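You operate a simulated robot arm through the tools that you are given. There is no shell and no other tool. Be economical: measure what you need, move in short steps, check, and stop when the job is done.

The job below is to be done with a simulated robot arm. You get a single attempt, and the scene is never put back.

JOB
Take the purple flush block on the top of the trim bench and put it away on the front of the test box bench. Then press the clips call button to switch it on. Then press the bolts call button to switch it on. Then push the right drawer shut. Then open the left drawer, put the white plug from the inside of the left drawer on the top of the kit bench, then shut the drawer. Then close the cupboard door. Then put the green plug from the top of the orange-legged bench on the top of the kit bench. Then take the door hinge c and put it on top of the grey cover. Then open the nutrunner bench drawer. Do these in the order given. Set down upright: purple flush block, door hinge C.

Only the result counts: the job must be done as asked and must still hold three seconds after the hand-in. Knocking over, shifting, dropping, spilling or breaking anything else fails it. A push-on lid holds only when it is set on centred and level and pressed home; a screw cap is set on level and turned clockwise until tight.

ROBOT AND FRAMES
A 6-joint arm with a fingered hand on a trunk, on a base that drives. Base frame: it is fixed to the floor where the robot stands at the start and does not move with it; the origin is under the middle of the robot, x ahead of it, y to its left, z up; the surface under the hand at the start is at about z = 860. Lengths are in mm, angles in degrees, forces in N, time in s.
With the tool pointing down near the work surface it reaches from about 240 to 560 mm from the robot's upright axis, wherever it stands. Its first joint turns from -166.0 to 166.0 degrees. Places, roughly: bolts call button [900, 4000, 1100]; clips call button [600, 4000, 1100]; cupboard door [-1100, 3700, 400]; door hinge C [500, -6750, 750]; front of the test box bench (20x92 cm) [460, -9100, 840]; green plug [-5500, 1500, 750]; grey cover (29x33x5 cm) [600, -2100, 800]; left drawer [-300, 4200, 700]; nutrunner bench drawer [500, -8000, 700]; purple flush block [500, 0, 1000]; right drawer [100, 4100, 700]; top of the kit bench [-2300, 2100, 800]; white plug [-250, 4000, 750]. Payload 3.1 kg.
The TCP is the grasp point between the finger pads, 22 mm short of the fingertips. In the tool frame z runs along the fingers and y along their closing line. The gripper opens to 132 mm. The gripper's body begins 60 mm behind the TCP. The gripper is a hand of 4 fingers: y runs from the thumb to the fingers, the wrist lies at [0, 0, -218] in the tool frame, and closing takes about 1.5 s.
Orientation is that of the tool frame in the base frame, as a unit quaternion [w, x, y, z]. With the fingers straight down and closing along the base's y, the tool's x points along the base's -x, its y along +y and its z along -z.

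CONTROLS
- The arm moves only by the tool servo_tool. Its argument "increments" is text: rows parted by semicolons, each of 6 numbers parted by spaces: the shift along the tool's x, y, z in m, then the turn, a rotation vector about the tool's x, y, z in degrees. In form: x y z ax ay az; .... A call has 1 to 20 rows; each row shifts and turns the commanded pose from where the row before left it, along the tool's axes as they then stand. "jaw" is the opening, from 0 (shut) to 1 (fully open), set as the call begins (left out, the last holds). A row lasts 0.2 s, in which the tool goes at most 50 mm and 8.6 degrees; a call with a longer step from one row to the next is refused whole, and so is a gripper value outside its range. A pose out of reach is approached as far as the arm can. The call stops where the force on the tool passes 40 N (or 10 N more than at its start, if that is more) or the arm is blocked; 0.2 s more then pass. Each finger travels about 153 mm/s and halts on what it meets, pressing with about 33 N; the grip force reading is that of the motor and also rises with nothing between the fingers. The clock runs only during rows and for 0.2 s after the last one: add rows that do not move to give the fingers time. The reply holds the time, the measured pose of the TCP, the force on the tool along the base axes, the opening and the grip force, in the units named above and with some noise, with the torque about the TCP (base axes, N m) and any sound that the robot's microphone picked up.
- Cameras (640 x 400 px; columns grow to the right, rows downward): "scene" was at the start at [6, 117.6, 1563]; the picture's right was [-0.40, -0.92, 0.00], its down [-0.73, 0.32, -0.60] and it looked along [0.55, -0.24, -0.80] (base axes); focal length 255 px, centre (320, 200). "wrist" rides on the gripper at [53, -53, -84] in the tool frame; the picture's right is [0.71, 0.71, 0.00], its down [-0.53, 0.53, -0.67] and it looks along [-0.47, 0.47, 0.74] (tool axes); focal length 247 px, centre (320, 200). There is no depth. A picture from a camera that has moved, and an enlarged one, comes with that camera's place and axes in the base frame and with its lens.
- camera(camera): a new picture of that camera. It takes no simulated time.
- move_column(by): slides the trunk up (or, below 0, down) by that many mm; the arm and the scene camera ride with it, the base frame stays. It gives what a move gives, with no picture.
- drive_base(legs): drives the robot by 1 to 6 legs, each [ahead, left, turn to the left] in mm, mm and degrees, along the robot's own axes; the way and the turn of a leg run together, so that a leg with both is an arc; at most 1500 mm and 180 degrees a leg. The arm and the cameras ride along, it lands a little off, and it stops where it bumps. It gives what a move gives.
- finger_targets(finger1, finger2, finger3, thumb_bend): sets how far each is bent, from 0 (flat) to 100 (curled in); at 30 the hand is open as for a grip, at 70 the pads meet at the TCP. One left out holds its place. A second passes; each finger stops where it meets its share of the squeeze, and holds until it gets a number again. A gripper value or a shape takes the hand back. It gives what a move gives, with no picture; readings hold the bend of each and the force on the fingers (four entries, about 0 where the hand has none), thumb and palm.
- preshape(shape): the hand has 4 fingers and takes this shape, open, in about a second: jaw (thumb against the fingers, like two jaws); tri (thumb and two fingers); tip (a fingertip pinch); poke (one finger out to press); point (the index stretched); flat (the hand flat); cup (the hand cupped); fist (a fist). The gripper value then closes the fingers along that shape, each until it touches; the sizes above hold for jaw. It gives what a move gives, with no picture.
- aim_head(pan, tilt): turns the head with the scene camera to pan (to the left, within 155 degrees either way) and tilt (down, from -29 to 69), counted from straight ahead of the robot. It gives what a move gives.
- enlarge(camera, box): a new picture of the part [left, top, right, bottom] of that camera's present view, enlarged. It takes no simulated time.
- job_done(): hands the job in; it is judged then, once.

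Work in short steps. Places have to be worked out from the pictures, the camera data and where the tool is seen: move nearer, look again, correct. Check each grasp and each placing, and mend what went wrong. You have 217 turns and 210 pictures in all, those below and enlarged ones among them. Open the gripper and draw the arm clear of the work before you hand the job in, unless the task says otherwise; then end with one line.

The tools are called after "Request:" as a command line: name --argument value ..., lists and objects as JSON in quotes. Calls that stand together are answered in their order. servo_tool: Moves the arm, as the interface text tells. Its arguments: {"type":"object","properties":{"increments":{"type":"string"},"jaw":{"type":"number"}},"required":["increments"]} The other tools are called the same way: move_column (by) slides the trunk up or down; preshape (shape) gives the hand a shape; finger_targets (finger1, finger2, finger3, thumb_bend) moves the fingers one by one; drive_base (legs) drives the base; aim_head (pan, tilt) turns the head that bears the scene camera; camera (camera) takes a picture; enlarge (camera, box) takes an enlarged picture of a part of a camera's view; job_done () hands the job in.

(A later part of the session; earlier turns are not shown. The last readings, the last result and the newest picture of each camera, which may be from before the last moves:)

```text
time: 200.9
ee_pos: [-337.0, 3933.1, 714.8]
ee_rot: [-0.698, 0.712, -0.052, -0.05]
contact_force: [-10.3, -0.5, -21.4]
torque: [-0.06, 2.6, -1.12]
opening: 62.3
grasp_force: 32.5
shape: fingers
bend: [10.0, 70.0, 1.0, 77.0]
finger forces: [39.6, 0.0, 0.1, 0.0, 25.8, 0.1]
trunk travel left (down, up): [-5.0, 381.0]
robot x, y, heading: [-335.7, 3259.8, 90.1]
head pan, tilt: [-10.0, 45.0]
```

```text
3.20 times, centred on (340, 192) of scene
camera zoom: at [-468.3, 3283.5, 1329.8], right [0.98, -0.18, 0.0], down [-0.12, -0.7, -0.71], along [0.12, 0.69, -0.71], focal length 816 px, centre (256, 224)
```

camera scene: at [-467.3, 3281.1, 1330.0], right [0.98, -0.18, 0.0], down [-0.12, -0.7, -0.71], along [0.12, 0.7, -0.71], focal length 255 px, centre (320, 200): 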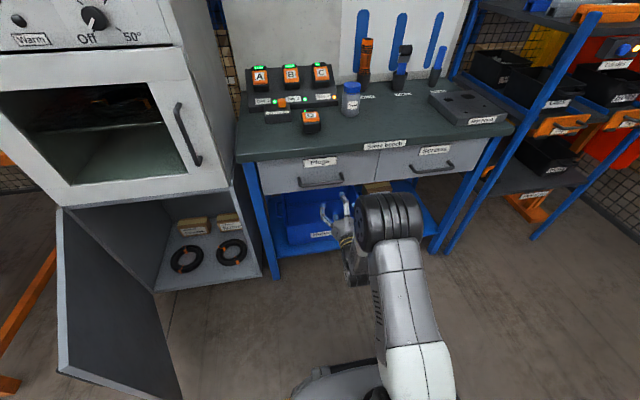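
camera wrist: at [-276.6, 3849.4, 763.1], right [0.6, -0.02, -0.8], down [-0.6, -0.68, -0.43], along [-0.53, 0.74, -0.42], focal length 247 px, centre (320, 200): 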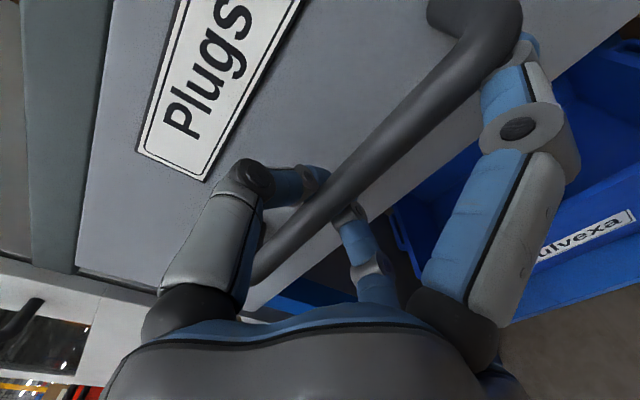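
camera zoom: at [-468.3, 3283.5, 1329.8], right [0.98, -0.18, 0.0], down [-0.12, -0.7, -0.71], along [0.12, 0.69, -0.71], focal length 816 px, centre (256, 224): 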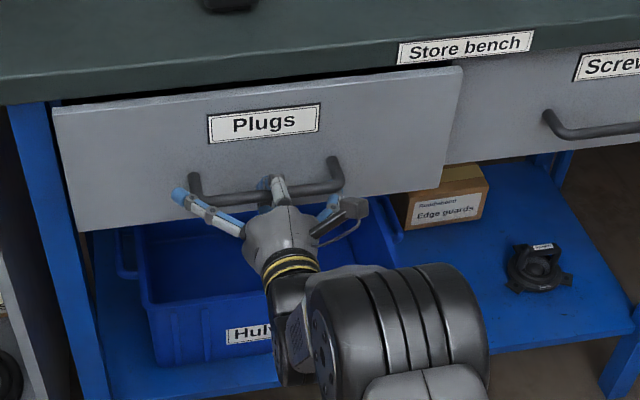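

The drawer opens with the hand. I pull on.

Request:
servo_tool --increments "0 0 -0.015 0 0 0; 0 0 -0.015 0 0 0; 0 0 -0.015 0 0 0; 0 0 -0.015 0 0 0; 0 0 -0.015 0 0 0; 0 0 -0.015 0 0 0; 0 0 -0.015 0 0 0; 0 0 -0.015 0 0 0; 0 0 -0.015 0 0 0; 0 0 -0.015 0 0 0; 0 0 0 0 0 0"

Request:
camera --camera "scene"

```text
time: 203.3
ee_pos: [-337.6, 3782.0, 716.6]
ee_rot: [-0.694, 0.716, -0.052, -0.05]
contact_force: [-14.2, -1.1, -36.7]
torque: [0.02, 3.65, -1.1]
opening: 63.4
grasp_force: 38.7
shape: fingers
bend: [11.0, 70.0, 1.0, 78.0]
finger forces: [53.0, 0.0, 0.0, 0.0, 24.4, 0.0]
trunk travel left (down, up): [-5.0, 381.0]
robot x, y, heading: [-332.3, 3263.1, 89.8]
head pan, tilt: [-10.0, 45.0]
```

```text
140 pictures are left
camera scene: at [-468.6, 3284.6, 1329.7], right [0.98, -0.18, 0.0], down [-0.12, -0.7, -0.7], along [0.12, 0.69, -0.71], focal length 255 px, centre (320, 200)
```

scene: 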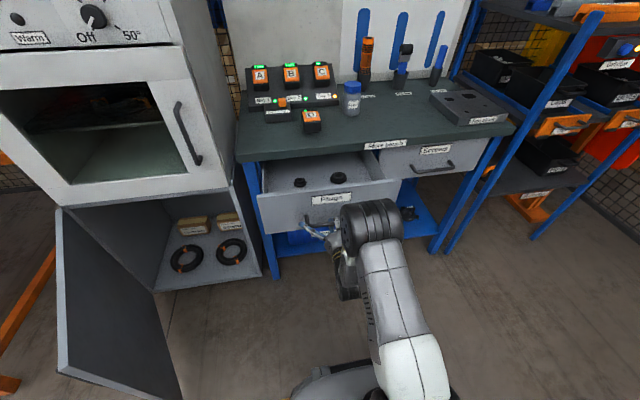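

It is about 190 mm open and the plugs show inside. I ease the hand down a little and pull another 50 mm.

Request:
servo_tool --increments "0 0.004 0 0 0 0; 0 0 -0.012 0 0 0; 0 0 -0.012 0 0 0; 0 0 -0.012 0 0 0; 0 0 -0.012 0 0 0; 0 0 0 0 0 0"

Request:
enlarge --camera "scene" --box '[230, 130, 430, 255]'

```text
time: 204.7
ee_pos: [-334.3, 3734.5, 720.3]
ee_rot: [-0.703, 0.708, -0.051, -0.047]
contact_force: [1.5, 1.2, 3.8]
torque: [0.0, 0.02, -0.12]
opening: 84.1
grasp_force: 0.6
shape: fingers
bend: [0.0, 67.0, 1.0, 84.0]
finger forces: [1.4, 0.0, 0.0, 0.0, 0.0, 0.0]
trunk travel left (down, up): [-5.0, 381.0]
robot x, y, heading: [-335.7, 3261.5, 89.9]
head pan, tilt: [-10.0, 45.0]
```

```text
3.20 times, centred on (330, 192) of scene
camera zoom: at [-467.1, 3280.5, 1330.2], right [0.98, -0.18, 0.0], down [-0.12, -0.7, -0.71], along [0.12, 0.7, -0.71], focal length 816 px, centre (288, 224)
```

zoom: 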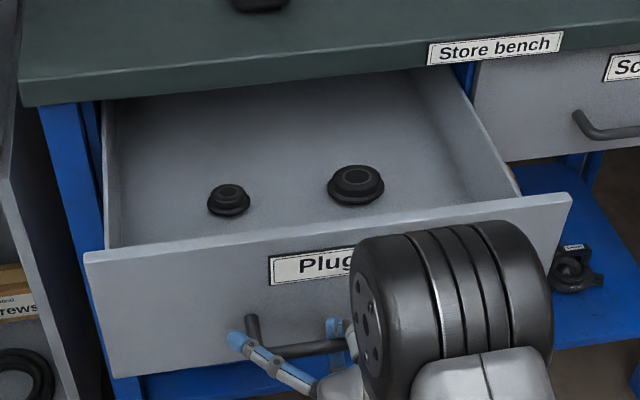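

The hand has slipped off, but the drawer is well open. I withdraw and look into the drawer from above.

Request:
servo_tool --increments "0 0 -0.03 0 0 0; 0 0 -0.04 0 0 0; 0 0 -0.04 0 0 0; 0 0 0 0 0 0"

Request:
drive_base --legs '[[-150, 0, 0]]'

Request:
move_column --by 240

Request:
camera --camera "scene"

```text
time: 205.7
ee_pos: [-338.7, 3667.3, 723.4]
ee_rot: [-0.699, 0.712, -0.051, -0.048]
contact_force: [3.6, 30.3, 1.6]
torque: [0.1, 0.0, 0.01]
opening: 83.6
grasp_force: 15.0
shape: fingers
bend: [0.0, 69.0, 1.0, 76.0]
finger forces: [0.1, 0.0, 0.0, 0.0, 30.3, 0.1]
out of reach, approached as far as the arm can: row 2, 3
trunk travel left (down, up): [-5.0, 381.0]
robot x, y, heading: [-331.4, 3262.0, 89.5]
head pan, tilt: [-10.0, 45.0]
```

```text
time: 206.5
ee_pos: [-338.1, 3660.0, 726.8]
ee_rot: [-0.705, 0.706, -0.052, -0.049]
contact_force: [0.8, 10.0, 9.1]
torque: [0.2, -0.05, -0.08]
opening: 83.5
grasp_force: 16.9
shape: fingers
bend: [0.0, 65.0, 1.0, 80.0]
finger forces: [0.1, 14.3, 0.0, 0.0, 19.6, 0.0]
trunk travel left (down, up): [-5.0, 381.0]
robot x, y, heading: [-333.6, 3252.0, 90.0]
head pan, tilt: [-10.0, 45.0]
stopped in leg 1: the force on the tool passed its limit at 45 N (the readings are from after the stop); the commanded pose is now the measured one
```

```text
time: 207.3
ee_pos: [-335.6, 3660.3, 756.8]
ee_rot: [-0.691, 0.719, -0.052, -0.044]
contact_force: [5.3, 10.1, -32.0]
torque: [0.22, -0.48, -0.15]
opening: 85.1
grasp_force: 17.0
shape: fingers
bend: [0.0, 46.0, 1.0, 90.0]
finger forces: [0.0, 33.2, 0.0, 0.0, 0.0, 0.0]
trunk travel left (down, up): [-45.0, 340.0]
robot x, y, heading: [-330.2, 3249.9, 90.0]
head pan, tilt: [-10.0, 45.0]
stopped: the force on the tool passed its limit at 44 N (the readings are from after the stop); the commanded pose is now the measured one
```

```text
138 pictures are left
camera scene: at [-467.0, 3277.8, 1369.9], right [0.98, -0.18, 0.0], down [-0.12, -0.7, -0.7], along [0.12, 0.69, -0.71], focal length 255 px, centre (320, 200)
```

scene: 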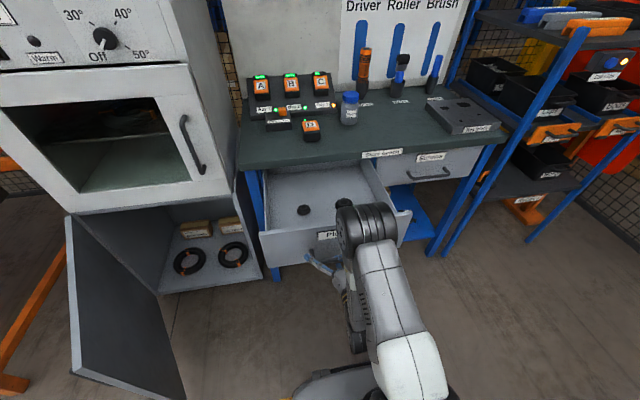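

The fingers still encircle the bar. I lower the trunk back and open all the fingers before withdrawing.

Request:
move_column --by -36

Request:
finger_targets --finger1 0 --finger2 0 --finger3 0 --thumb_bend 0

Request:
camera --camera "wrist"

```text
time: 208.1
ee_pos: [-336.5, 3660.1, 725.4]
ee_rot: [-0.697, 0.714, -0.051, -0.046]
contact_force: [-4.2, 15.3, -7.3]
torque: [0.12, 0.06, 0.03]
opening: 85.1
grasp_force: 7.4
shape: fingers
bend: [0.0, 66.0, 1.0, 90.0]
finger forces: [0.0, 14.2, 0.1, 0.1, 0.0, 0.0]
trunk travel left (down, up): [-9.0, 376.0]
robot x, y, heading: [-333.4, 3252.3, 89.8]
head pan, tilt: [-10.0, 45.0]
```

```text
time: 209.1
ee_pos: [-337.0, 3657.8, 726.0]
ee_rot: [-0.696, 0.715, -0.052, -0.046]
contact_force: [-0.1, -0.2, 0.3]
torque: [-0.01, 0.04, 0.02]
opening: 123.8
grasp_force: 0.1
shape: fingers
bend: [0.0, 1.0, 1.0, 0.0]
finger forces: [0.1, 0.0, 0.1, 0.0, 0.0, 0.0]
trunk travel left (down, up): [-9.0, 376.0]
robot x, y, heading: [-329.3, 3254.5, 90.0]
head pan, tilt: [-10.0, 45.0]
```

```text
137 pictures are left
camera wrist: at [-276.7, 3574.5, 773.8], right [0.6, -0.02, -0.8], down [-0.6, -0.68, -0.43], along [-0.53, 0.74, -0.42], focal length 247 px, centre (320, 200)
```

wrist: 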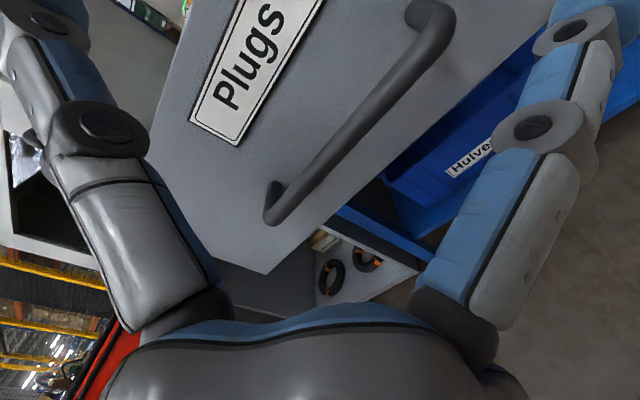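

Now the bar is free. I back off and raise the trunk to see inside.

Request:
drive_base --legs '[[-250, 0, 0]]'

Request:
move_column --by 250

Request:
camera --camera "scene"

```text
time: 210.9
ee_pos: [-337.6, 3408.2, 726.1]
ee_rot: [-0.697, 0.714, -0.052, -0.045]
contact_force: [-0.6, 0.8, -0.2]
torque: [-0.01, 0.02, 0.0]
opening: 123.7
grasp_force: 0.0
shape: fingers
bend: [0.0, 1.0, 1.0, 0.0]
finger forces: [0.0, 0.0, 0.0, 0.1, 0.0, 0.0]
trunk travel left (down, up): [-9.0, 376.0]
robot x, y, heading: [-331.8, 3004.1, 89.9]
head pan, tilt: [-10.0, 45.0]
```

```text
time: 213.5
ee_pos: [-337.5, 3407.4, 976.0]
ee_rot: [-0.696, 0.714, -0.052, -0.046]
contact_force: [0.5, -0.1, 0.2]
torque: [0.02, 0.01, 0.0]
opening: 123.5
grasp_force: 0.1
shape: fingers
bend: [0.0, 1.0, 1.0, 0.0]
finger forces: [0.1, 0.0, 0.1, 0.0, 0.1, 0.0]
trunk travel left (down, up): [-259.0, 126.0]
robot x, y, heading: [-331.9, 3006.7, 89.6]
head pan, tilt: [-10.0, 45.0]
```

```text
136 pictures are left
camera scene: at [-467.8, 3023.4, 1583.7], right [0.98, -0.18, 0.0], down [-0.12, -0.7, -0.71], along [0.12, 0.7, -0.71], focal length 255 px, centre (320, 200)
```

scene: 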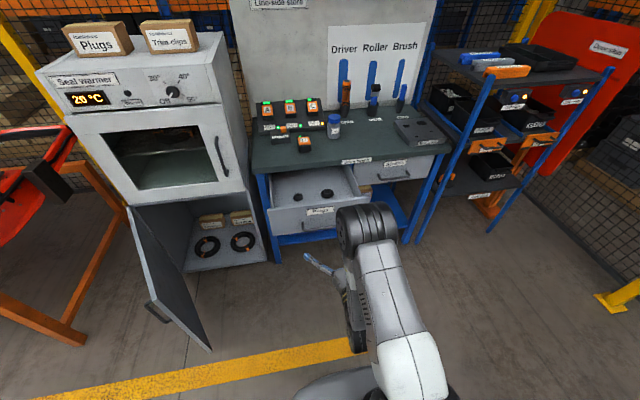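

Request:
enlarge --camera "scene" --box '[255, 150, 395, 240]'

```text
4.44 times, centred on (325, 195) of scene
camera zoom: at [-467.8, 3023.4, 1583.7], right [0.98, -0.18, 0.0], down [-0.12, -0.7, -0.71], along [0.12, 0.7, -0.71], focal length 1134 px, centre (298, 222)
```

zoom: 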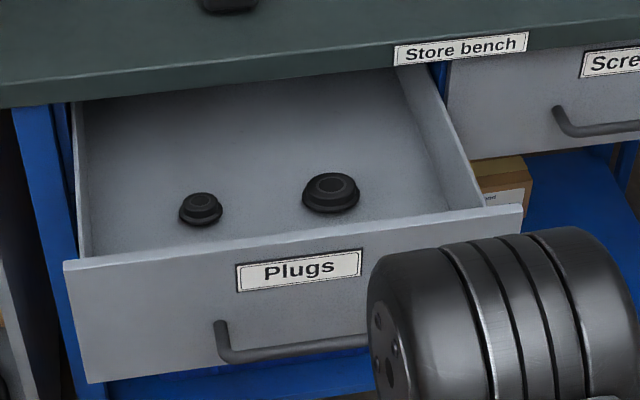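

The white plug isn't in sight; it is probably right behind the front panel. I turn the tool back to pointing down with the jaw open, to look from above with the wrist camera.

Request:
preshape --shape "jaw"

Request:
servo_tool --increments "0 0 0 0 0 8.3; 0 0 0 0 0 8.3; 0 0 0 0 0 8.3; 0 0 0 0 0 8.3; 0 0 0 0 0 8.3; 0 0 0 0 0 8.3; 0 0 0 0 0 8.3; 0 0 0 0 0 8.3; 0 0 0 0 0 8.3; 0 0 0 0 0 7.3; 0 0 0 0 0 0"

Request:
servo_tool --increments "0 0 0 0 8.2 0; 0 0 0 0 8.2 0; 0 0 0 0 8.2 0; 0 0 0 0 8.2 0; 0 0 0 0 8.2 0; 0 0 0 0 8.2 0; 0 0 0 0 8.2 0; 0 0 0 0 8.2 0; 0 0 0 0 8.2 0; 0 0 0 0 8.2 0; 0 0 0 0 8 0; 0 0 0 0 0 0"

```text
time: 214.4
ee_pos: [-338.0, 3409.4, 975.2]
ee_rot: [-0.696, 0.715, -0.051, -0.045]
contact_force: [-0.2, -0.3, 0.2]
torque: [0.0, 0.0, -0.04]
opening: 132.1
grasp_force: 0.0
shape: jaw
bend: [30.0, 30.0, 30.0, 30.0]
finger forces: [0.1, 0.0, 0.0, 0.0, 0.0, 0.0]
trunk travel left (down, up): [-259.0, 126.0]
robot x, y, heading: [-331.7, 3005.4, 90.1]
head pan, tilt: [-10.0, 45.0]
```

```text
time: 216.8
ee_pos: [-336.3, 3408.7, 975.1]
ee_rot: [0.496, -0.504, 0.509, 0.491]
contact_force: [-0.4, -0.5, -0.3]
torque: [-0.02, 0.0, 0.01]
opening: 132.1
grasp_force: 0.0
shape: jaw
bend: [30.0, 30.0, 30.0, 30.0]
finger forces: [0.0, 0.1, 0.0, 0.1, 0.1, 0.0]
trunk travel left (down, up): [-259.0, 126.0]
robot x, y, heading: [-329.5, 3005.1, 89.9]
head pan, tilt: [-10.0, 45.0]
```

```text
time: 219.4
ee_pos: [-337.6, 3424.6, 964.9]
ee_rot: [-0.008, -0.705, 0.71, -0.01]
contact_force: [-0.1, 0.4, 0.1]
torque: [0.0, -0.02, 0.0]
opening: 132.1
grasp_force: 0.1
shape: jaw
bend: [30.0, 30.0, 30.0, 30.0]
finger forces: [0.0, 0.1, 0.0, 0.1, 0.0, 0.0]
out of reach, approached as far as the arm can: row 1, 2
trunk travel left (down, up): [-259.0, 126.0]
robot x, y, heading: [-334.0, 3004.8, 90.0]
head pan, tilt: [-10.0, 45.0]
```

Tool is pointing down. I drive forward so the wrist camera looks into the drawer.

Request:
drive_base --legs '[[330, -40, 0]]'

Request:
camera --camera "wrist"

Request:
camera --camera "scene"

```text
time: 221.6
ee_pos: [-297.1, 3749.0, 963.3]
ee_rot: [-0.009, -0.705, 0.71, -0.01]
contact_force: [-0.4, 0.0, 0.2]
torque: [-0.02, -0.02, 0.0]
opening: 131.9
grasp_force: 0.1
shape: jaw
bend: [30.0, 30.0, 30.0, 30.0]
finger forces: [0.0, 0.0, 0.0, 0.0, 0.0, 0.1]
trunk travel left (down, up): [-259.0, 126.0]
robot x, y, heading: [-292.5, 3324.8, 89.9]
head pan, tilt: [-10.0, 45.0]
```

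```text
134 pictures are left
camera wrist: at [-243.3, 3697.5, 1049.3], right [-0.71, -0.7, 0.02], down [-0.52, 0.55, 0.65], along [-0.47, 0.46, -0.76], focal length 247 px, centre (320, 200)
```

wrist: 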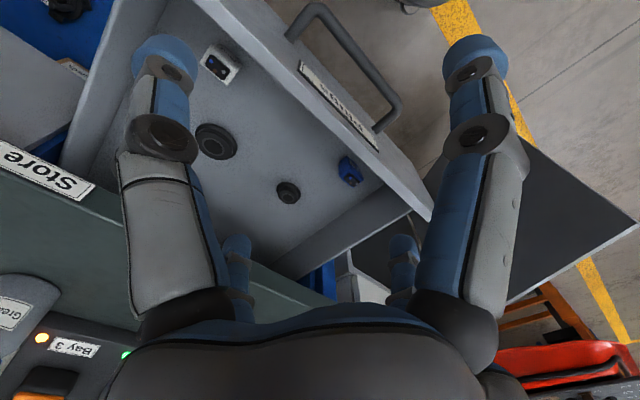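

```text
133 pictures are left
camera scene: at [-426.8, 3348.0, 1583.6], right [0.98, -0.18, 0.0], down [-0.12, -0.7, -0.71], along [0.12, 0.7, -0.71], focal length 255 px, centre (320, 200)
```

scene: 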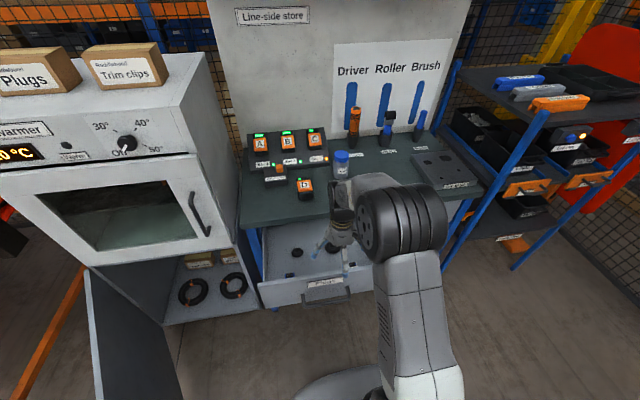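

The white plug shows near the front right of the drawer. I zoom in on it.

Request:
enlarge --camera "wrist" --box '[160, 20, 400, 220]'

```text
2.00 times, centred on (280, 120) of wrist
camera zoom: at [-243.3, 3697.5, 1049.3], right [-0.71, -0.7, 0.02], down [-0.52, 0.55, 0.65], along [-0.47, 0.46, -0.76], focal length 494 px, centre (400, 360)
```

zoom: 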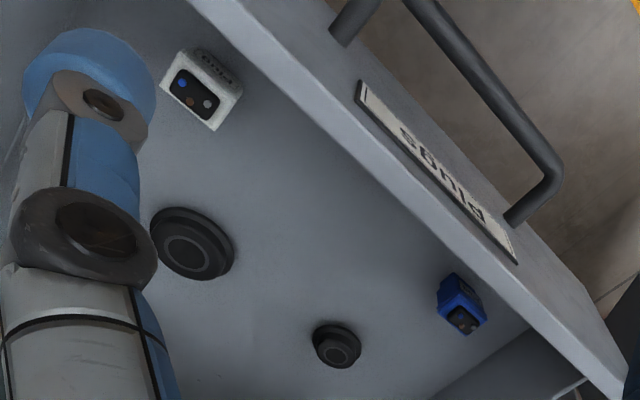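

The plug (a white connector) is near (-211, 3838). I move over it and turn the hand 45° so that no finger points at the front panel.

Request:
servo_tool --increments "-0.03 -0.029 0 0 0 0; -0.03 -0.029 0 0 0 0; -0.029 -0.028 0 0 0 0; 0 0 0 0 0 8.5; 0 0 0 0 0 8.5; 0 0 0 0 0 8.5; 0 0 0 0 0 8.5; 0 0 0 0 0 8.5; 0 0 0 0 0 2.5; 0 0 0 0 0 0" --jaw 0.8

Request:
camera --camera "wrist"

```text
time: 223.8
ee_pos: [-210.2, 3836.9, 960.9]
ee_rot: [-0.004, -0.379, 0.925, -0.012]
contact_force: [0.2, 0.3, -0.2]
torque: [0.0, -0.01, 0.04]
opening: 105.9
grasp_force: 0.1
shape: jaw
bend: [25.0, 25.0, 25.0, 47.0]
finger forces: [0.0, 0.1, 0.1, 0.0, 0.1, 0.0]
trunk travel left (down, up): [-259.0, 126.0]
robot x, y, heading: [-294.3, 3323.9, 89.7]
head pan, tilt: [-10.0, 45.0]
```

```text
131 pictures are left
camera wrist: at [-210.8, 3763.5, 1047.9], right [-1.0, 0.01, 0.0], down [0.01, 0.76, 0.65], along [0.01, 0.65, -0.76], focal length 247 px, centre (320, 200)
```

wrist: 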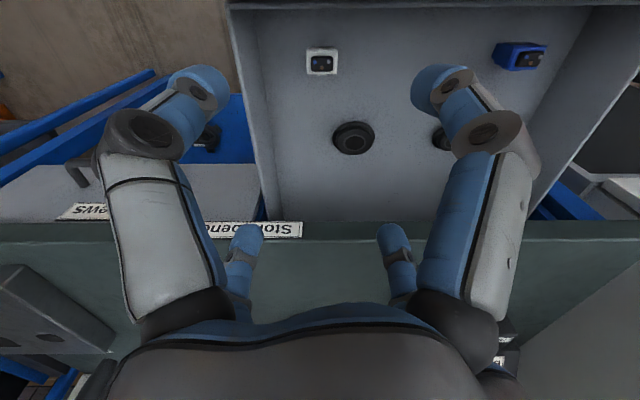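

Request:
enlarge --camera "wrist" --box '[260, 0, 388, 80]'

```text
5.00 times, centred on (324, 40) of wrist
camera zoom: at [-210.8, 3763.5, 1047.9], right [-1.0, 0.01, 0.0], down [0.01, 0.76, 0.65], along [0.01, 0.65, -0.76], focal length 1235 px, centre (300, 1000)
```

zoom: 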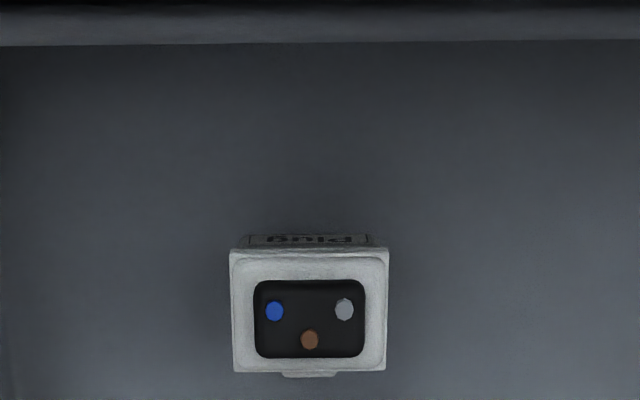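

The plug's top is near (-212, 3830, 718), about 37 x 26 mm. I turn the hand back square, pre-bend fingers 1 and 3 to clear the panel, and descend above it.

Request:
finger_targets --finger1 48 --finger2 38 --finger3 48 --thumb_bend 38

Request:
servo_tool --increments "0.004 0.004 0 0 0 -8.5; 0 0 0 0 0 -8.5; 0 0 0 0 0 -8.5; 0 0 0 0 0 -8.5; 0 0 0 0 0 -8.5; 0 0 0 0 0 -2.5; 0 0 0.04 0 0 0; 0 0 0.04 0 0 0; 0 0 0 0 0 0"

Request:
camera --camera "wrist"

```text
time: 224.8
ee_pos: [-210.9, 3836.5, 961.2]
ee_rot: [-0.004, -0.38, 0.925, -0.012]
contact_force: [0.0, -0.8, 0.0]
torque: [-0.03, -0.01, -0.01]
opening: 59.0
grasp_force: 0.0
shape: fingers
bend: [48.0, 38.0, 48.0, 38.0]
finger forces: [0.0, 0.1, 0.1, 0.1, 0.0, 0.1]
trunk travel left (down, up): [-259.0, 126.0]
robot x, y, heading: [-291.5, 3330.5, 89.7]
head pan, tilt: [-10.0, 45.0]
```

```text
time: 226.8
ee_pos: [-215.7, 3835.2, 880.4]
ee_rot: [-0.007, -0.705, 0.709, -0.009]
contact_force: [0.1, 0.6, 0.0]
torque: [0.02, -0.03, -0.02]
opening: 58.7
grasp_force: 0.0
shape: fingers
bend: [48.0, 38.0, 48.0, 38.0]
finger forces: [0.0, 0.0, 0.0, 0.0, 0.0, 0.1]
trunk travel left (down, up): [-259.0, 126.0]
robot x, y, heading: [-293.3, 3327.0, 89.9]
head pan, tilt: [-10.0, 45.0]
```

```text
129 pictures are left
camera wrist: at [-162.5, 3783.8, 967.1], right [-0.71, -0.7, 0.02], down [-0.52, 0.55, 0.65], along [-0.47, 0.46, -0.76], focal length 247 px, centre (320, 200)
```

wrist: 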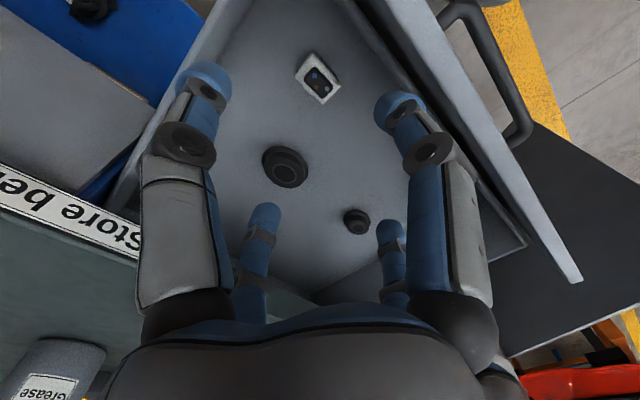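

Consistent: plug at (-211, 3830). I descend in steps, keeping slightly to +y to clear the panel.

Request:
servo_tool --increments "0 -0.004 0.03 0 0 0; 0 0 0.03 0 0 0; 0 0 0.03 0 0 0; 0 0 0 0 0 0"

Request:
camera --camera "wrist"

Request:
enlarge --camera "scene" --box '[240, 180, 440, 320]'

```text
time: 227.8
ee_pos: [-211.2, 3832.4, 791.2]
ee_rot: [-0.008, -0.704, 0.71, -0.009]
contact_force: [0.4, 0.2, -0.3]
torque: [0.0, -0.02, -0.02]
opening: 58.9
grasp_force: 0.0
shape: fingers
bend: [48.0, 38.0, 48.0, 38.0]
finger forces: [0.0, 0.0, 0.0, 0.0, 0.0, 0.1]
trunk travel left (down, up): [-259.0, 126.0]
robot x, y, heading: [-295.8, 3325.7, 89.8]
head pan, tilt: [-10.0, 45.0]
```

```text
128 pictures are left
camera wrist: at [-157.9, 3780.6, 877.1], right [-0.71, -0.7, 0.02], down [-0.52, 0.55, 0.65], along [-0.47, 0.46, -0.76], focal length 247 px, centre (320, 200)
```

wrist: 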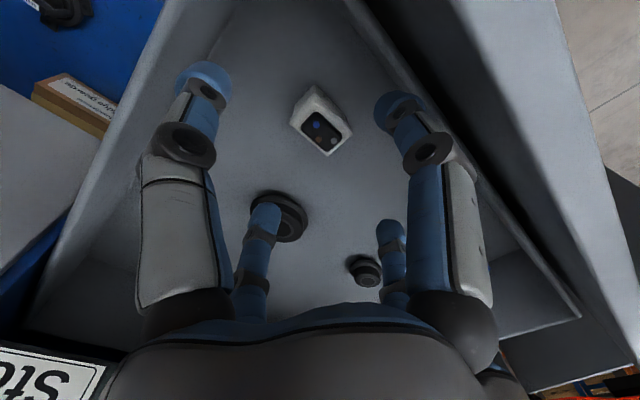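

```text
2.86 times, centred on (340, 250) of scene
camera zoom: at [-427.0, 3346.5, 1583.6], right [0.98, -0.18, 0.0], down [-0.12, -0.7, -0.71], along [0.12, 0.7, -0.71], focal length 729 px, centre (263, 57)
```

zoom: 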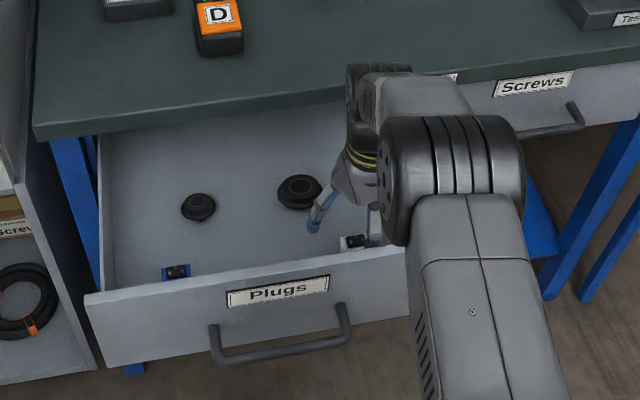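

Clear on all sides. I go down further in smaller steps.

Request:
servo_tool --increments "0 0 0.02 0 0 0; 0 0 0.02 0 0 0; 0 0 0.015 0 0 0; 0 0 0.01 0 0 0; 0 0 0 0 0 0"

Request:
camera --camera "wrist"

```text
time: 229.0
ee_pos: [-211.4, 3830.9, 726.0]
ee_rot: [-0.009, -0.705, 0.71, -0.01]
contact_force: [0.1, 0.3, 0.7]
torque: [0.03, 0.0, -0.02]
opening: 58.3
grasp_force: 0.1
shape: fingers
bend: [48.0, 38.0, 48.0, 38.0]
finger forces: [0.1, 0.0, 0.0, 0.0, 0.1, 0.0]
trunk travel left (down, up): [-259.0, 126.0]
robot x, y, heading: [-293.1, 3329.8, 89.7]
head pan, tilt: [-10.0, 45.0]
```

```text
126 pictures are left
camera wrist: at [-158.4, 3779.5, 811.6], right [-0.71, -0.7, 0.02], down [-0.52, 0.55, 0.65], along [-0.47, 0.46, -0.76], focal length 247 px, centre (320, 200)
```

wrist: 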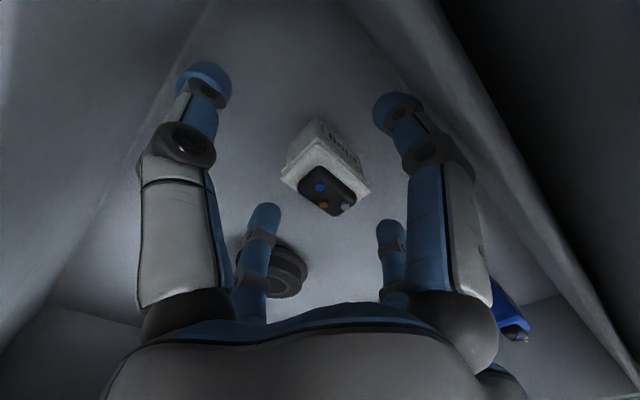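

The plug's top is level with the TCP. I go down another 10 mm and then close on it.

Request:
servo_tool --increments "0 0 0.005 0 0 0; 0 0 0.005 0 0 0; 0 0 0 0 0 0"

Request:
finger_targets --finger2 90 --thumb_bend 90

Request:
camera --camera "wrist"

```text
time: 229.8
ee_pos: [-211.5, 3831.0, 716.1]
ee_rot: [-0.009, -0.705, 0.709, -0.011]
contact_force: [-0.3, 1.0, 0.6]
torque: [0.0, 0.02, 0.0]
opening: 58.4
grasp_force: 0.0
shape: fingers
bend: [48.0, 38.0, 48.0, 38.0]
finger forces: [0.1, 0.1, 0.1, 0.0, 0.0, 0.0]
trunk travel left (down, up): [-259.0, 126.0]
robot x, y, heading: [-289.1, 3327.6, 89.7]
head pan, tilt: [-10.0, 45.0]
```

```text
time: 230.8
ee_pos: [-211.4, 3830.1, 716.6]
ee_rot: [-0.009, -0.704, 0.71, -0.009]
contact_force: [0.2, -0.5, -0.3]
torque: [0.02, 0.03, 0.01]
opening: 28.9
grasp_force: 19.1
shape: fingers
bend: [48.0, 52.0, 48.0, 75.0]
finger forces: [0.0, 19.6, 0.0, 0.0, 19.0, 0.1]
trunk travel left (down, up): [-259.0, 126.0]
robot x, y, heading: [-289.6, 3327.5, 89.6]
head pan, tilt: [-10.0, 45.0]
```

```text
125 pictures are left
camera wrist: at [-158.2, 3779.0, 802.5], right [-0.71, -0.7, 0.02], down [-0.52, 0.55, 0.65], along [-0.47, 0.46, -0.76], focal length 247 px, centre (320, 200)
```

wrist: 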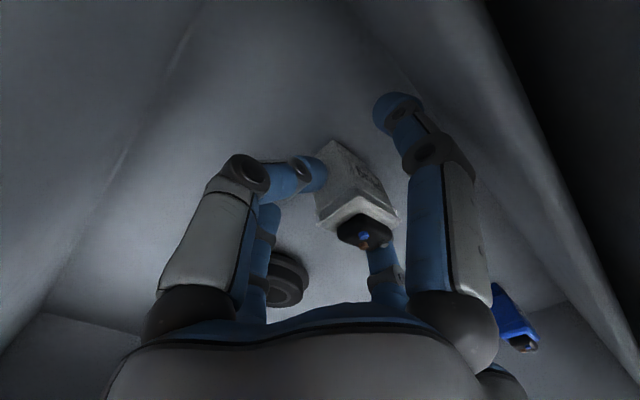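

The thumb and finger 2 hold the plug. I add fingers 1 and 3.

Request:
finger_targets --finger1 90 --finger3 90

Request:
servo_tool --increments "0 0 -0.01 0 0 0; 0 0 -0.02 0 0 0; 0 0 -0.03 0 0 0; 0 0 -0.04 0 0 0; 0 0 -0.04 0 0 0; 0 0 -0.04 0 0 0; 0 0 -0.04 0 0 0; 0 0 0 0 0 0"

Request:
camera --camera "wrist"

```text
time: 231.8
ee_pos: [-210.5, 3829.9, 716.4]
ee_rot: [-0.008, -0.705, 0.709, -0.01]
contact_force: [0.2, 0.1, -0.3]
torque: [-0.02, 0.0, -0.02]
opening: 7.5
grasp_force: 29.5
shape: fingers
bend: [61.0, 51.0, 66.0, 76.0]
finger forces: [9.7, 20.4, 8.0, 0.0, 21.5, 0.0]
trunk travel left (down, up): [-259.0, 126.0]
robot x, y, heading: [-290.0, 3323.5, 90.0]
head pan, tilt: [-10.0, 45.0]
```

```text
time: 233.6
ee_pos: [-212.2, 3835.8, 935.8]
ee_rot: [-0.008, -0.705, 0.709, -0.01]
contact_force: [-0.3, 0.0, -0.4]
torque: [-0.02, -0.03, 0.01]
opening: 7.8
grasp_force: 30.0
shape: fingers
bend: [61.0, 51.0, 66.0, 76.0]
finger forces: [9.6, 20.2, 8.4, 0.0, 20.9, 0.0]
trunk travel left (down, up): [-259.0, 126.0]
robot x, y, heading: [-291.9, 3332.1, 89.8]
head pan, tilt: [-10.0, 45.0]
```

```text
124 pictures are left
camera wrist: at [-158.6, 3783.6, 1022.4], right [-0.71, -0.7, 0.02], down [-0.52, 0.55, 0.65], along [-0.47, 0.46, -0.76], focal length 247 px, centre (320, 200)
```

wrist: 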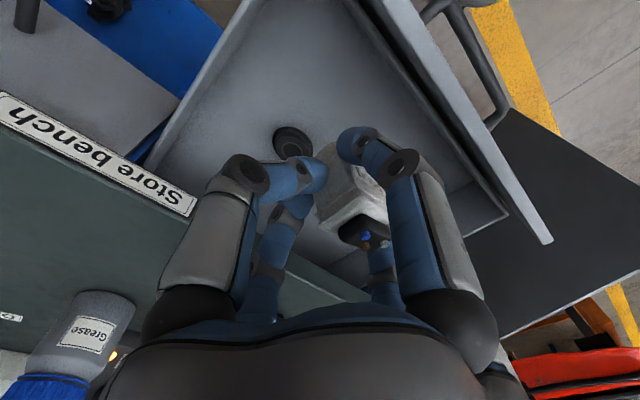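

The plug is held securely. I back off from the drawer and look left for the kit bench.

Request:
drive_base --legs '[[-750, 0, 0]]'

Request:
aim_head --pan 85 --tilt 20

Request:
camera --camera "scene"

```text
time: 237.6
ee_pos: [-214.7, 3084.2, 937.0]
ee_rot: [0.007, 0.707, -0.707, 0.01]
contact_force: [0.2, -0.2, -0.4]
torque: [-0.02, -0.03, -0.02]
opening: 7.8
grasp_force: 29.7
shape: fingers
bend: [61.0, 51.0, 66.0, 76.0]
finger forces: [9.5, 20.1, 8.5, 0.1, 21.0, 0.0]
trunk travel left (down, up): [-259.0, 126.0]
robot x, y, heading: [-289.7, 2572.8, 90.2]
head pan, tilt: [-10.0, 45.0]
```

```text
time: 239.3
ee_pos: [-215.5, 3085.0, 936.4]
ee_rot: [-0.009, -0.706, 0.708, -0.01]
contact_force: [0.0, -0.2, 0.4]
torque: [-0.04, -0.01, 0.0]
opening: 7.9
grasp_force: 29.9
shape: fingers
bend: [61.0, 51.0, 66.0, 76.0]
finger forces: [9.5, 20.2, 8.5, 0.0, 20.9, 0.0]
trunk travel left (down, up): [-259.0, 126.0]
robot x, y, heading: [-291.7, 2577.4, 90.4]
head pan, tilt: [85.0, 20.0]
```

```text
123 pictures are left
camera scene: at [-532.5, 2521.6, 1622.3], right [0.08, 1.0, 0.0], down [0.34, -0.03, -0.94], along [-0.94, 0.08, -0.34], focal length 255 px, centre (320, 200)
```

scene: 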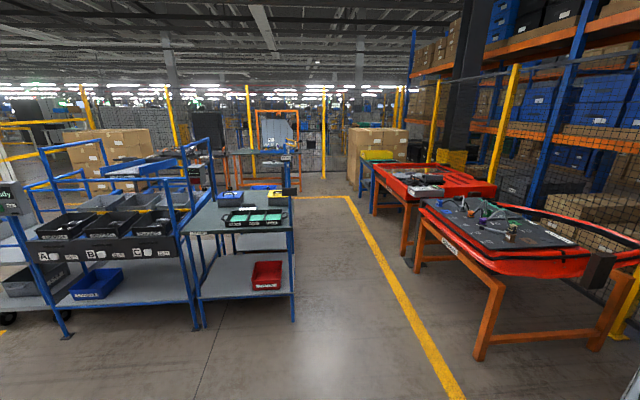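

Request:
enlarge --camera "scene" --box '[160, 150, 340, 330]'

```text
2.22 times, centred on (250, 240) of scene
camera zoom: at [-532.5, 2521.6, 1622.3], right [0.08, 1.0, 0.0], down [0.34, -0.03, -0.94], along [-0.94, 0.08, -0.34], focal length 567 px, centre (476, 111)
```

zoom: 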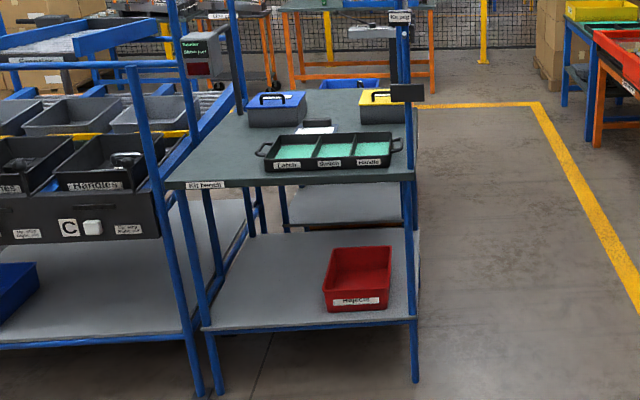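

The kit bench is at x from -2190, y 1700–2465; its front left part near (-2340, 1830) is free. I turn to face -x and approach.

Request:
drive_base --legs '[[0, 0, 89.8], [1250, 700, 0]]'

Request:
aim_head --pan 0 --tilt 40

Request:
camera --camera "scene"

```text
time: 250.2
ee_pos: [-2008.2, 1919.6, 936.9]
ee_rot: [-0.002, 1.0, 0.012, 0.012]
contact_force: [-0.1, -0.1, -1.3]
torque: [0.03, 0.03, -0.02]
opening: 7.4
grasp_force: 29.2
shape: fingers
bend: [61.0, 51.0, 66.0, 76.0]
finger forces: [8.5, 20.1, 8.4, 0.1, 21.2, 0.0]
trunk travel left (down, up): [-259.0, 126.0]
robot x, y, heading: [-1495.3, 1854.5, -178.2]
head pan, tilt: [85.0, 20.0]
```

```text
time: 251.8
ee_pos: [-2007.6, 1920.4, 935.3]
ee_rot: [0.0, 1.0, 0.012, 0.014]
contact_force: [-0.1, 0.3, -0.7]
torque: [-0.02, 0.01, -0.01]
opening: 7.4
grasp_force: 28.6
shape: fingers
bend: [61.0, 51.0, 66.0, 76.0]
finger forces: [8.5, 20.1, 8.4, 0.0, 21.3, 0.0]
trunk travel left (down, up): [-259.0, 126.0]
robot x, y, heading: [-1496.5, 1857.4, -178.2]
head pan, tilt: [0.0, 40.0]
```

```text
121 pictures are left
camera scene: at [-1519.5, 1707.2, 1590.9], right [-0.03, 1.0, 0.0], down [0.64, 0.02, -0.77], along [-0.77, -0.02, -0.64], focal length 255 px, centre (320, 200)
```

scene: 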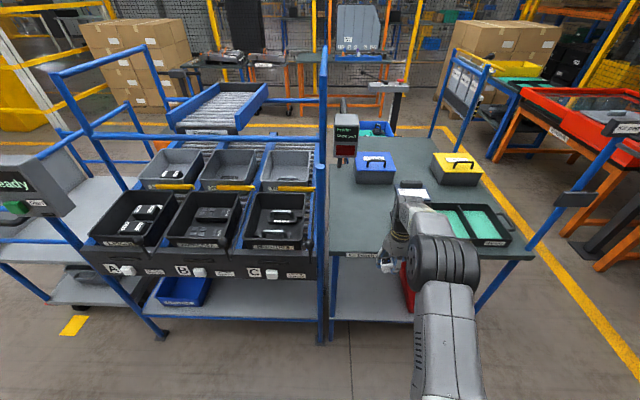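

The front-left surface at about (-2300, 1850) is free. I drive in and extend a bit.

Request:
drive_base --legs '[[255, 55, 0]]'

Request:
camera --camera "wrist"

Request:
camera --camera "scene"

```text
time: 253.7
ee_pos: [-2264.7, 1856.1, 935.8]
ee_rot: [0.0, 1.0, 0.012, 0.013]
contact_force: [-0.7, 0.1, -0.9]
torque: [-0.02, -0.02, 0.01]
opening: 7.5
grasp_force: 29.3
shape: fingers
bend: [61.0, 51.0, 66.0, 76.0]
finger forces: [8.6, 20.1, 8.4, 0.1, 21.2, 0.0]
trunk travel left (down, up): [-259.0, 126.0]
robot x, y, heading: [-1753.9, 1791.4, -178.5]
head pan, tilt: [0.0, 40.0]
```

```text
120 pictures are left
camera wrist: at [-2214.1, 1910.8, 1021.8], right [0.72, -0.69, 0.02], down [-0.53, -0.54, 0.65], along [-0.44, -0.48, -0.76], focal length 247 px, centre (320, 200)
```

wrist: 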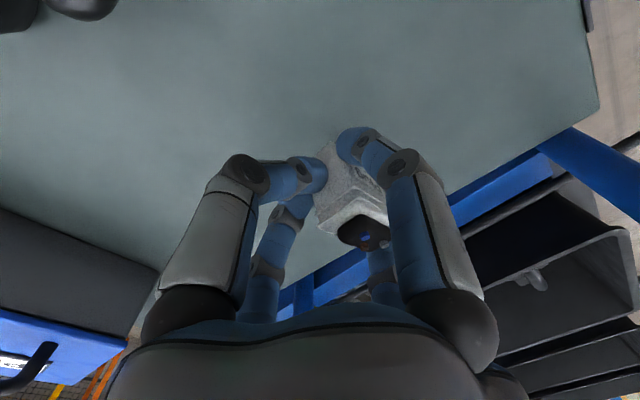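

```text
119 pictures are left
camera scene: at [-1776.1, 1644.9, 1590.8], right [-0.03, 1.0, 0.0], down [0.64, 0.02, -0.77], along [-0.77, -0.02, -0.64], focal length 255 px, centre (320, 200)
```

scene: 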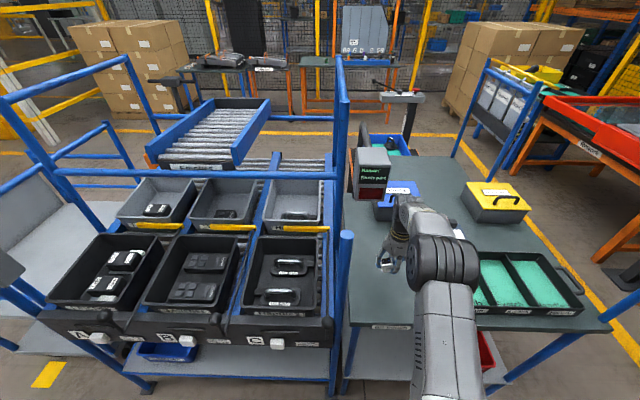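

The hand is over the free surface. I lower to just above it.

Request:
servo_tool --increments "0 0 0.035 0 0 0; 0 0 0.035 0 0 0; 0 0 0.02 0 0 0; 0 0 0 0 0 0"

Request:
camera --camera "wrist"

Request:
enlarge --camera "scene" --box '[340, 180, 480, 300]'

```text
time: 254.3
ee_pos: [-2265.2, 1859.3, 879.8]
ee_rot: [-0.002, 1.0, 0.012, 0.004]
contact_force: [6.0, -0.7, 20.7]
torque: [-0.92, -0.2, 0.29]
opening: 0.1
grasp_force: 30.0
shape: fingers
bend: [68.0, 48.0, 72.0, 82.0]
finger forces: [0.0, 34.1, 0.0, 0.1, 26.7, 0.0]
trunk travel left (down, up): [-259.0, 126.0]
robot x, y, heading: [-1751.9, 1793.4, -178.2]
head pan, tilt: [0.0, 40.0]
stopped in row 3: the force on the tool passed its limit at 70 N (the readings are from after the stop); the commanded pose is now the measured one
```

```text
118 pictures are left
camera wrist: at [-2213.7, 1913.3, 963.9], right [0.72, -0.69, 0.0], down [-0.52, -0.54, 0.66], along [-0.45, -0.48, -0.75], focal length 247 px, centre (320, 200)
```

wrist: 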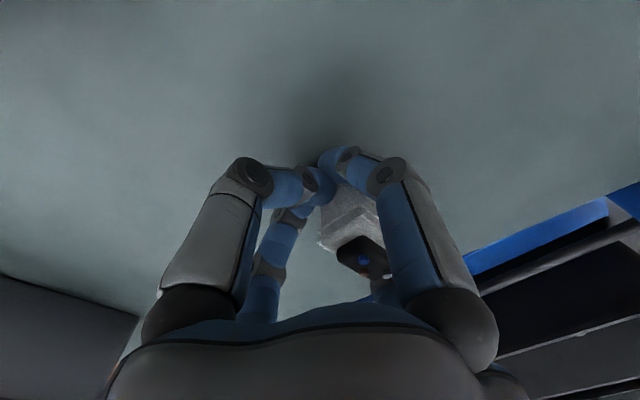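

```text
3.33 times, centred on (410, 240) of scene
camera zoom: at [-1772.3, 1645.3, 1591.0], right [-0.03, 1.0, 0.0], down [0.64, 0.02, -0.77], along [-0.77, -0.02, -0.64], focal length 851 px, centre (20, 67)
```

zoom: 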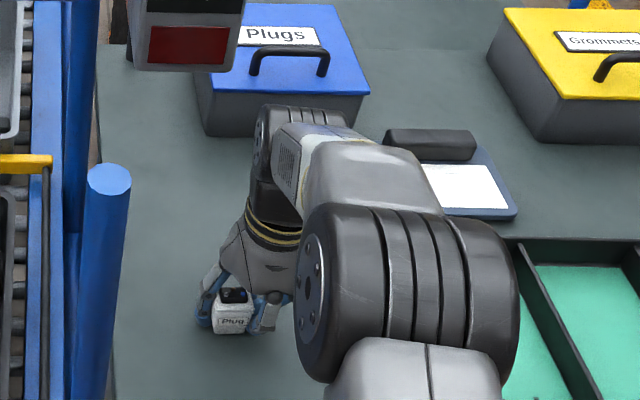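

The bench top is at about 850; the plug is resting on it. I open the fingers to release it.

Request:
finger_targets --finger1 45 --finger2 35 --finger3 45 --thumb_bend 35

Request:
camera --camera "wrist"

```text
time: 255.3
ee_pos: [-2265.1, 1858.5, 877.9]
ee_rot: [-0.002, 1.0, 0.012, 0.003]
contact_force: [3.4, 1.1, 23.2]
torque: [-0.02, 0.76, -0.05]
opening: 65.0
grasp_force: 11.8
shape: fingers
bend: [45.0, 35.0, 50.0, 35.0]
finger forces: [0.0, 0.0, 23.9, 0.0, 0.0, 0.0]
trunk travel left (down, up): [-259.0, 126.0]
robot x, y, heading: [-1752.3, 1791.6, -178.4]
head pan, tilt: [0.0, 40.0]
```

```text
116 pictures are left
camera wrist: at [-2212.8, 1912.9, 963.1], right [0.72, -0.69, 0.0], down [-0.52, -0.54, 0.66], along [-0.46, -0.48, -0.75], focal length 247 px, centre (320, 200)
```

wrist: 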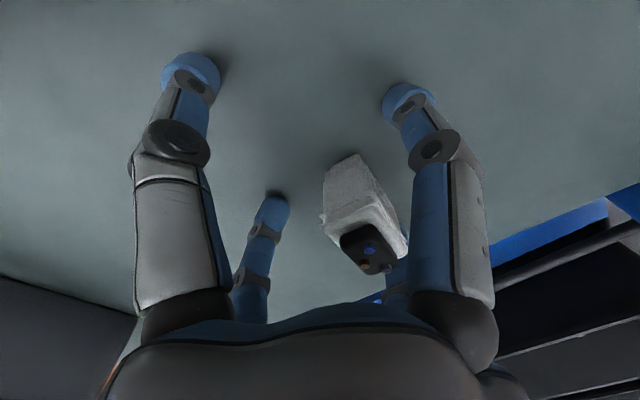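

The plug stands free on the bench. I rise straight up and check.

Request:
servo_tool --increments "0 0 -0.01 0 0 0; 0 0 -0.03 0 0 0; 0 0 -0.04 0 0 0; 0 0 -0.04 0 0 0; 0 0 -0.03 0 0 0; 0 0 0 0 0 0"

Request:
camera --camera "wrist"

Request:
camera --camera "scene"

```text
time: 256.7
ee_pos: [-2267.0, 1858.6, 1026.7]
ee_rot: [-0.002, 1.0, 0.013, 0.007]
contact_force: [0.2, 0.0, -0.1]
torque: [0.03, -0.02, 0.03]
opening: 65.2
grasp_force: 0.1
shape: fingers
bend: [45.0, 35.0, 45.0, 35.0]
finger forces: [0.1, 0.0, 0.0, 0.1, 0.1, 0.0]
trunk travel left (down, up): [-259.0, 126.0]
robot x, y, heading: [-1757.0, 1791.6, -178.2]
head pan, tilt: [0.0, 40.0]
```

```text
115 pictures are left
camera wrist: at [-2215.8, 1912.0, 1111.0], right [0.72, -0.69, 0.01], down [-0.52, -0.54, 0.66], along [-0.45, -0.48, -0.75], focal length 247 px, centre (320, 200)
```

wrist: 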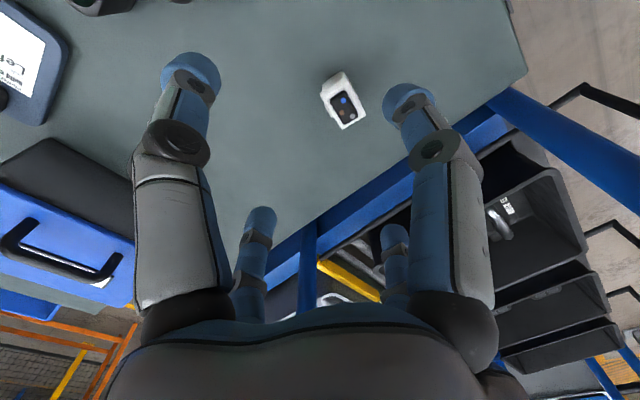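

```text
114 pictures are left
camera scene: at [-1775.0, 1645.3, 1590.9], right [-0.03, 1.0, 0.0], down [0.64, 0.02, -0.77], along [-0.77, -0.02, -0.64], focal length 255 px, centre (320, 200)
```

scene: 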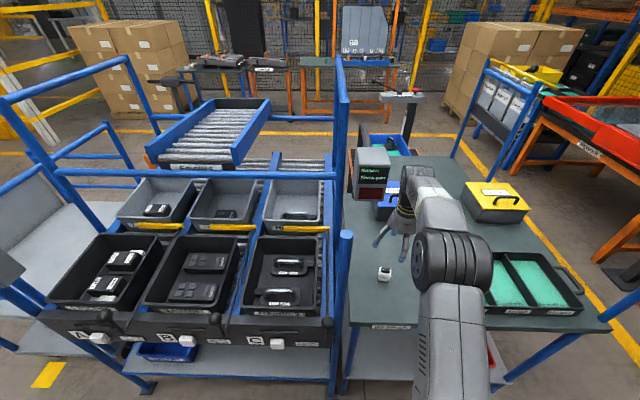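

The white plug stands on the kit bench. Now I go back to shut the left drawer.

Request:
drive_base --legs '[[-1440, 0, 0], [0, 0, -91.7], [950, 0, 0]]'

Request:
preshape --shape "jaw"

Request:
servo_tool --increments "0 0 0 0 -8.2 0; 0 0 0 0 -8.2 0; 0 0 0 0 -8.2 0; 0 0 0 0 -8.2 0; 0 0 0 0 -8.2 0; 0 0 0 0 -8.2 0; 0 0 0 0 -8.2 0; 0 0 0 0 -8.2 0; 0 0 0 0 -8.2 0; 0 0 0 0 -8.2 0; 0 0 0 0 -8 0; 0 0 0 0 0 0" --jaw 0

Request:
move_column --by -250

Request:
aim_head --pan -10 --tilt 40

Request:
camera --camera "scene"

```text
time: 272.4
ee_pos: [-198.8, 3296.3, 1026.6]
ee_rot: [-0.003, -0.701, 0.713, -0.006]
contact_force: [-0.4, -0.7, -0.6]
torque: [-0.02, -0.03, -0.01]
opening: 65.1
grasp_force: 0.0
shape: fingers
bend: [45.0, 35.0, 45.0, 35.0]
finger forces: [0.0, 0.0, 0.1, 0.0, 0.1, 0.1]
trunk travel left (down, up): [-259.0, 126.0]
robot x, y, heading: [-285.6, 2785.3, 89.1]
head pan, tilt: [0.0, 40.0]
```

```text
time: 273.3
ee_pos: [-200.2, 3296.3, 1025.5]
ee_rot: [-0.003, -0.701, 0.713, -0.005]
contact_force: [0.0, 1.0, 0.4]
torque: [0.01, -0.01, 0.02]
opening: 131.8
grasp_force: 0.2
shape: jaw
bend: [30.0, 30.0, 30.0, 30.0]
finger forces: [0.1, 0.0, 0.0, 0.0, 0.0, 0.0]
trunk travel left (down, up): [-259.0, 126.0]
robot x, y, heading: [-282.3, 2782.8, 89.2]
head pan, tilt: [0.0, 40.0]
```

```text
time: 275.9
ee_pos: [-169.4, 3354.9, 1125.6]
ee_rot: [0.38, -0.592, 0.656, 0.273]
contact_force: [0.5, -1.4, -1.0]
torque: [-0.01, -0.01, 0.0]
opening: 0.0
grasp_force: 33.1
shape: jaw
bend: [70.0, 70.0, 70.0, 70.0]
finger forces: [0.0, 0.1, 0.0, 0.1, 0.1, 0.0]
out of reach, approached as far as the arm can: row 6, 7, 8, 9, 10, 11
trunk travel left (down, up): [-259.0, 126.0]
robot x, y, heading: [-288.7, 2783.5, 89.1]
head pan, tilt: [0.0, 40.0]
```

```text
time: 278.5
ee_pos: [-169.1, 3355.4, 876.0]
ee_rot: [0.379, -0.593, 0.655, 0.274]
contact_force: [-0.3, -0.1, -0.3]
torque: [0.03, 0.01, 0.0]
opening: 0.1
grasp_force: 33.5
shape: jaw
bend: [70.0, 70.0, 70.0, 70.0]
finger forces: [0.1, 0.0, 0.0, 0.1, 0.1, 0.0]
trunk travel left (down, up): [-9.0, 376.0]
robot x, y, heading: [-282.2, 2784.7, 89.4]
head pan, tilt: [0.0, 40.0]
```

```text
time: 279.2
ee_pos: [-169.4, 3354.7, 875.7]
ee_rot: [0.379, -0.593, 0.656, 0.273]
contact_force: [0.9, -0.1, -0.9]
torque: [0.0, -0.02, 0.01]
opening: 0.0
grasp_force: 33.3
shape: jaw
bend: [70.0, 70.0, 70.0, 70.0]
finger forces: [0.0, 0.0, 0.0, 0.0, 0.0, 0.0]
trunk travel left (down, up): [-9.0, 376.0]
robot x, y, heading: [-286.9, 2783.2, 89.1]
head pan, tilt: [-10.0, 40.0]
```

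```text
113 pictures are left
camera scene: at [-418.6, 2809.9, 1341.5], right [0.98, -0.18, 0.0], down [-0.12, -0.63, -0.77], along [0.14, 0.75, -0.64], focal length 255 px, centre (320, 200)
```

scene: 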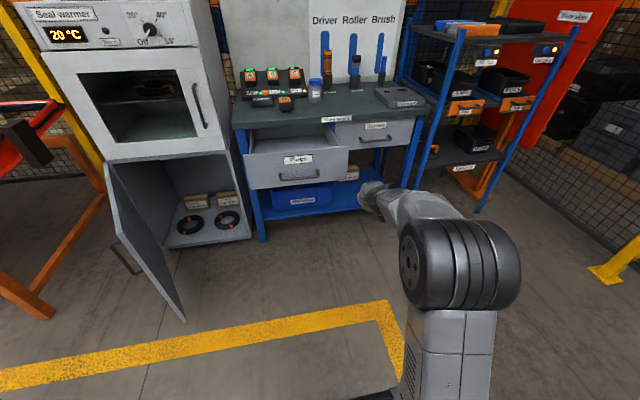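

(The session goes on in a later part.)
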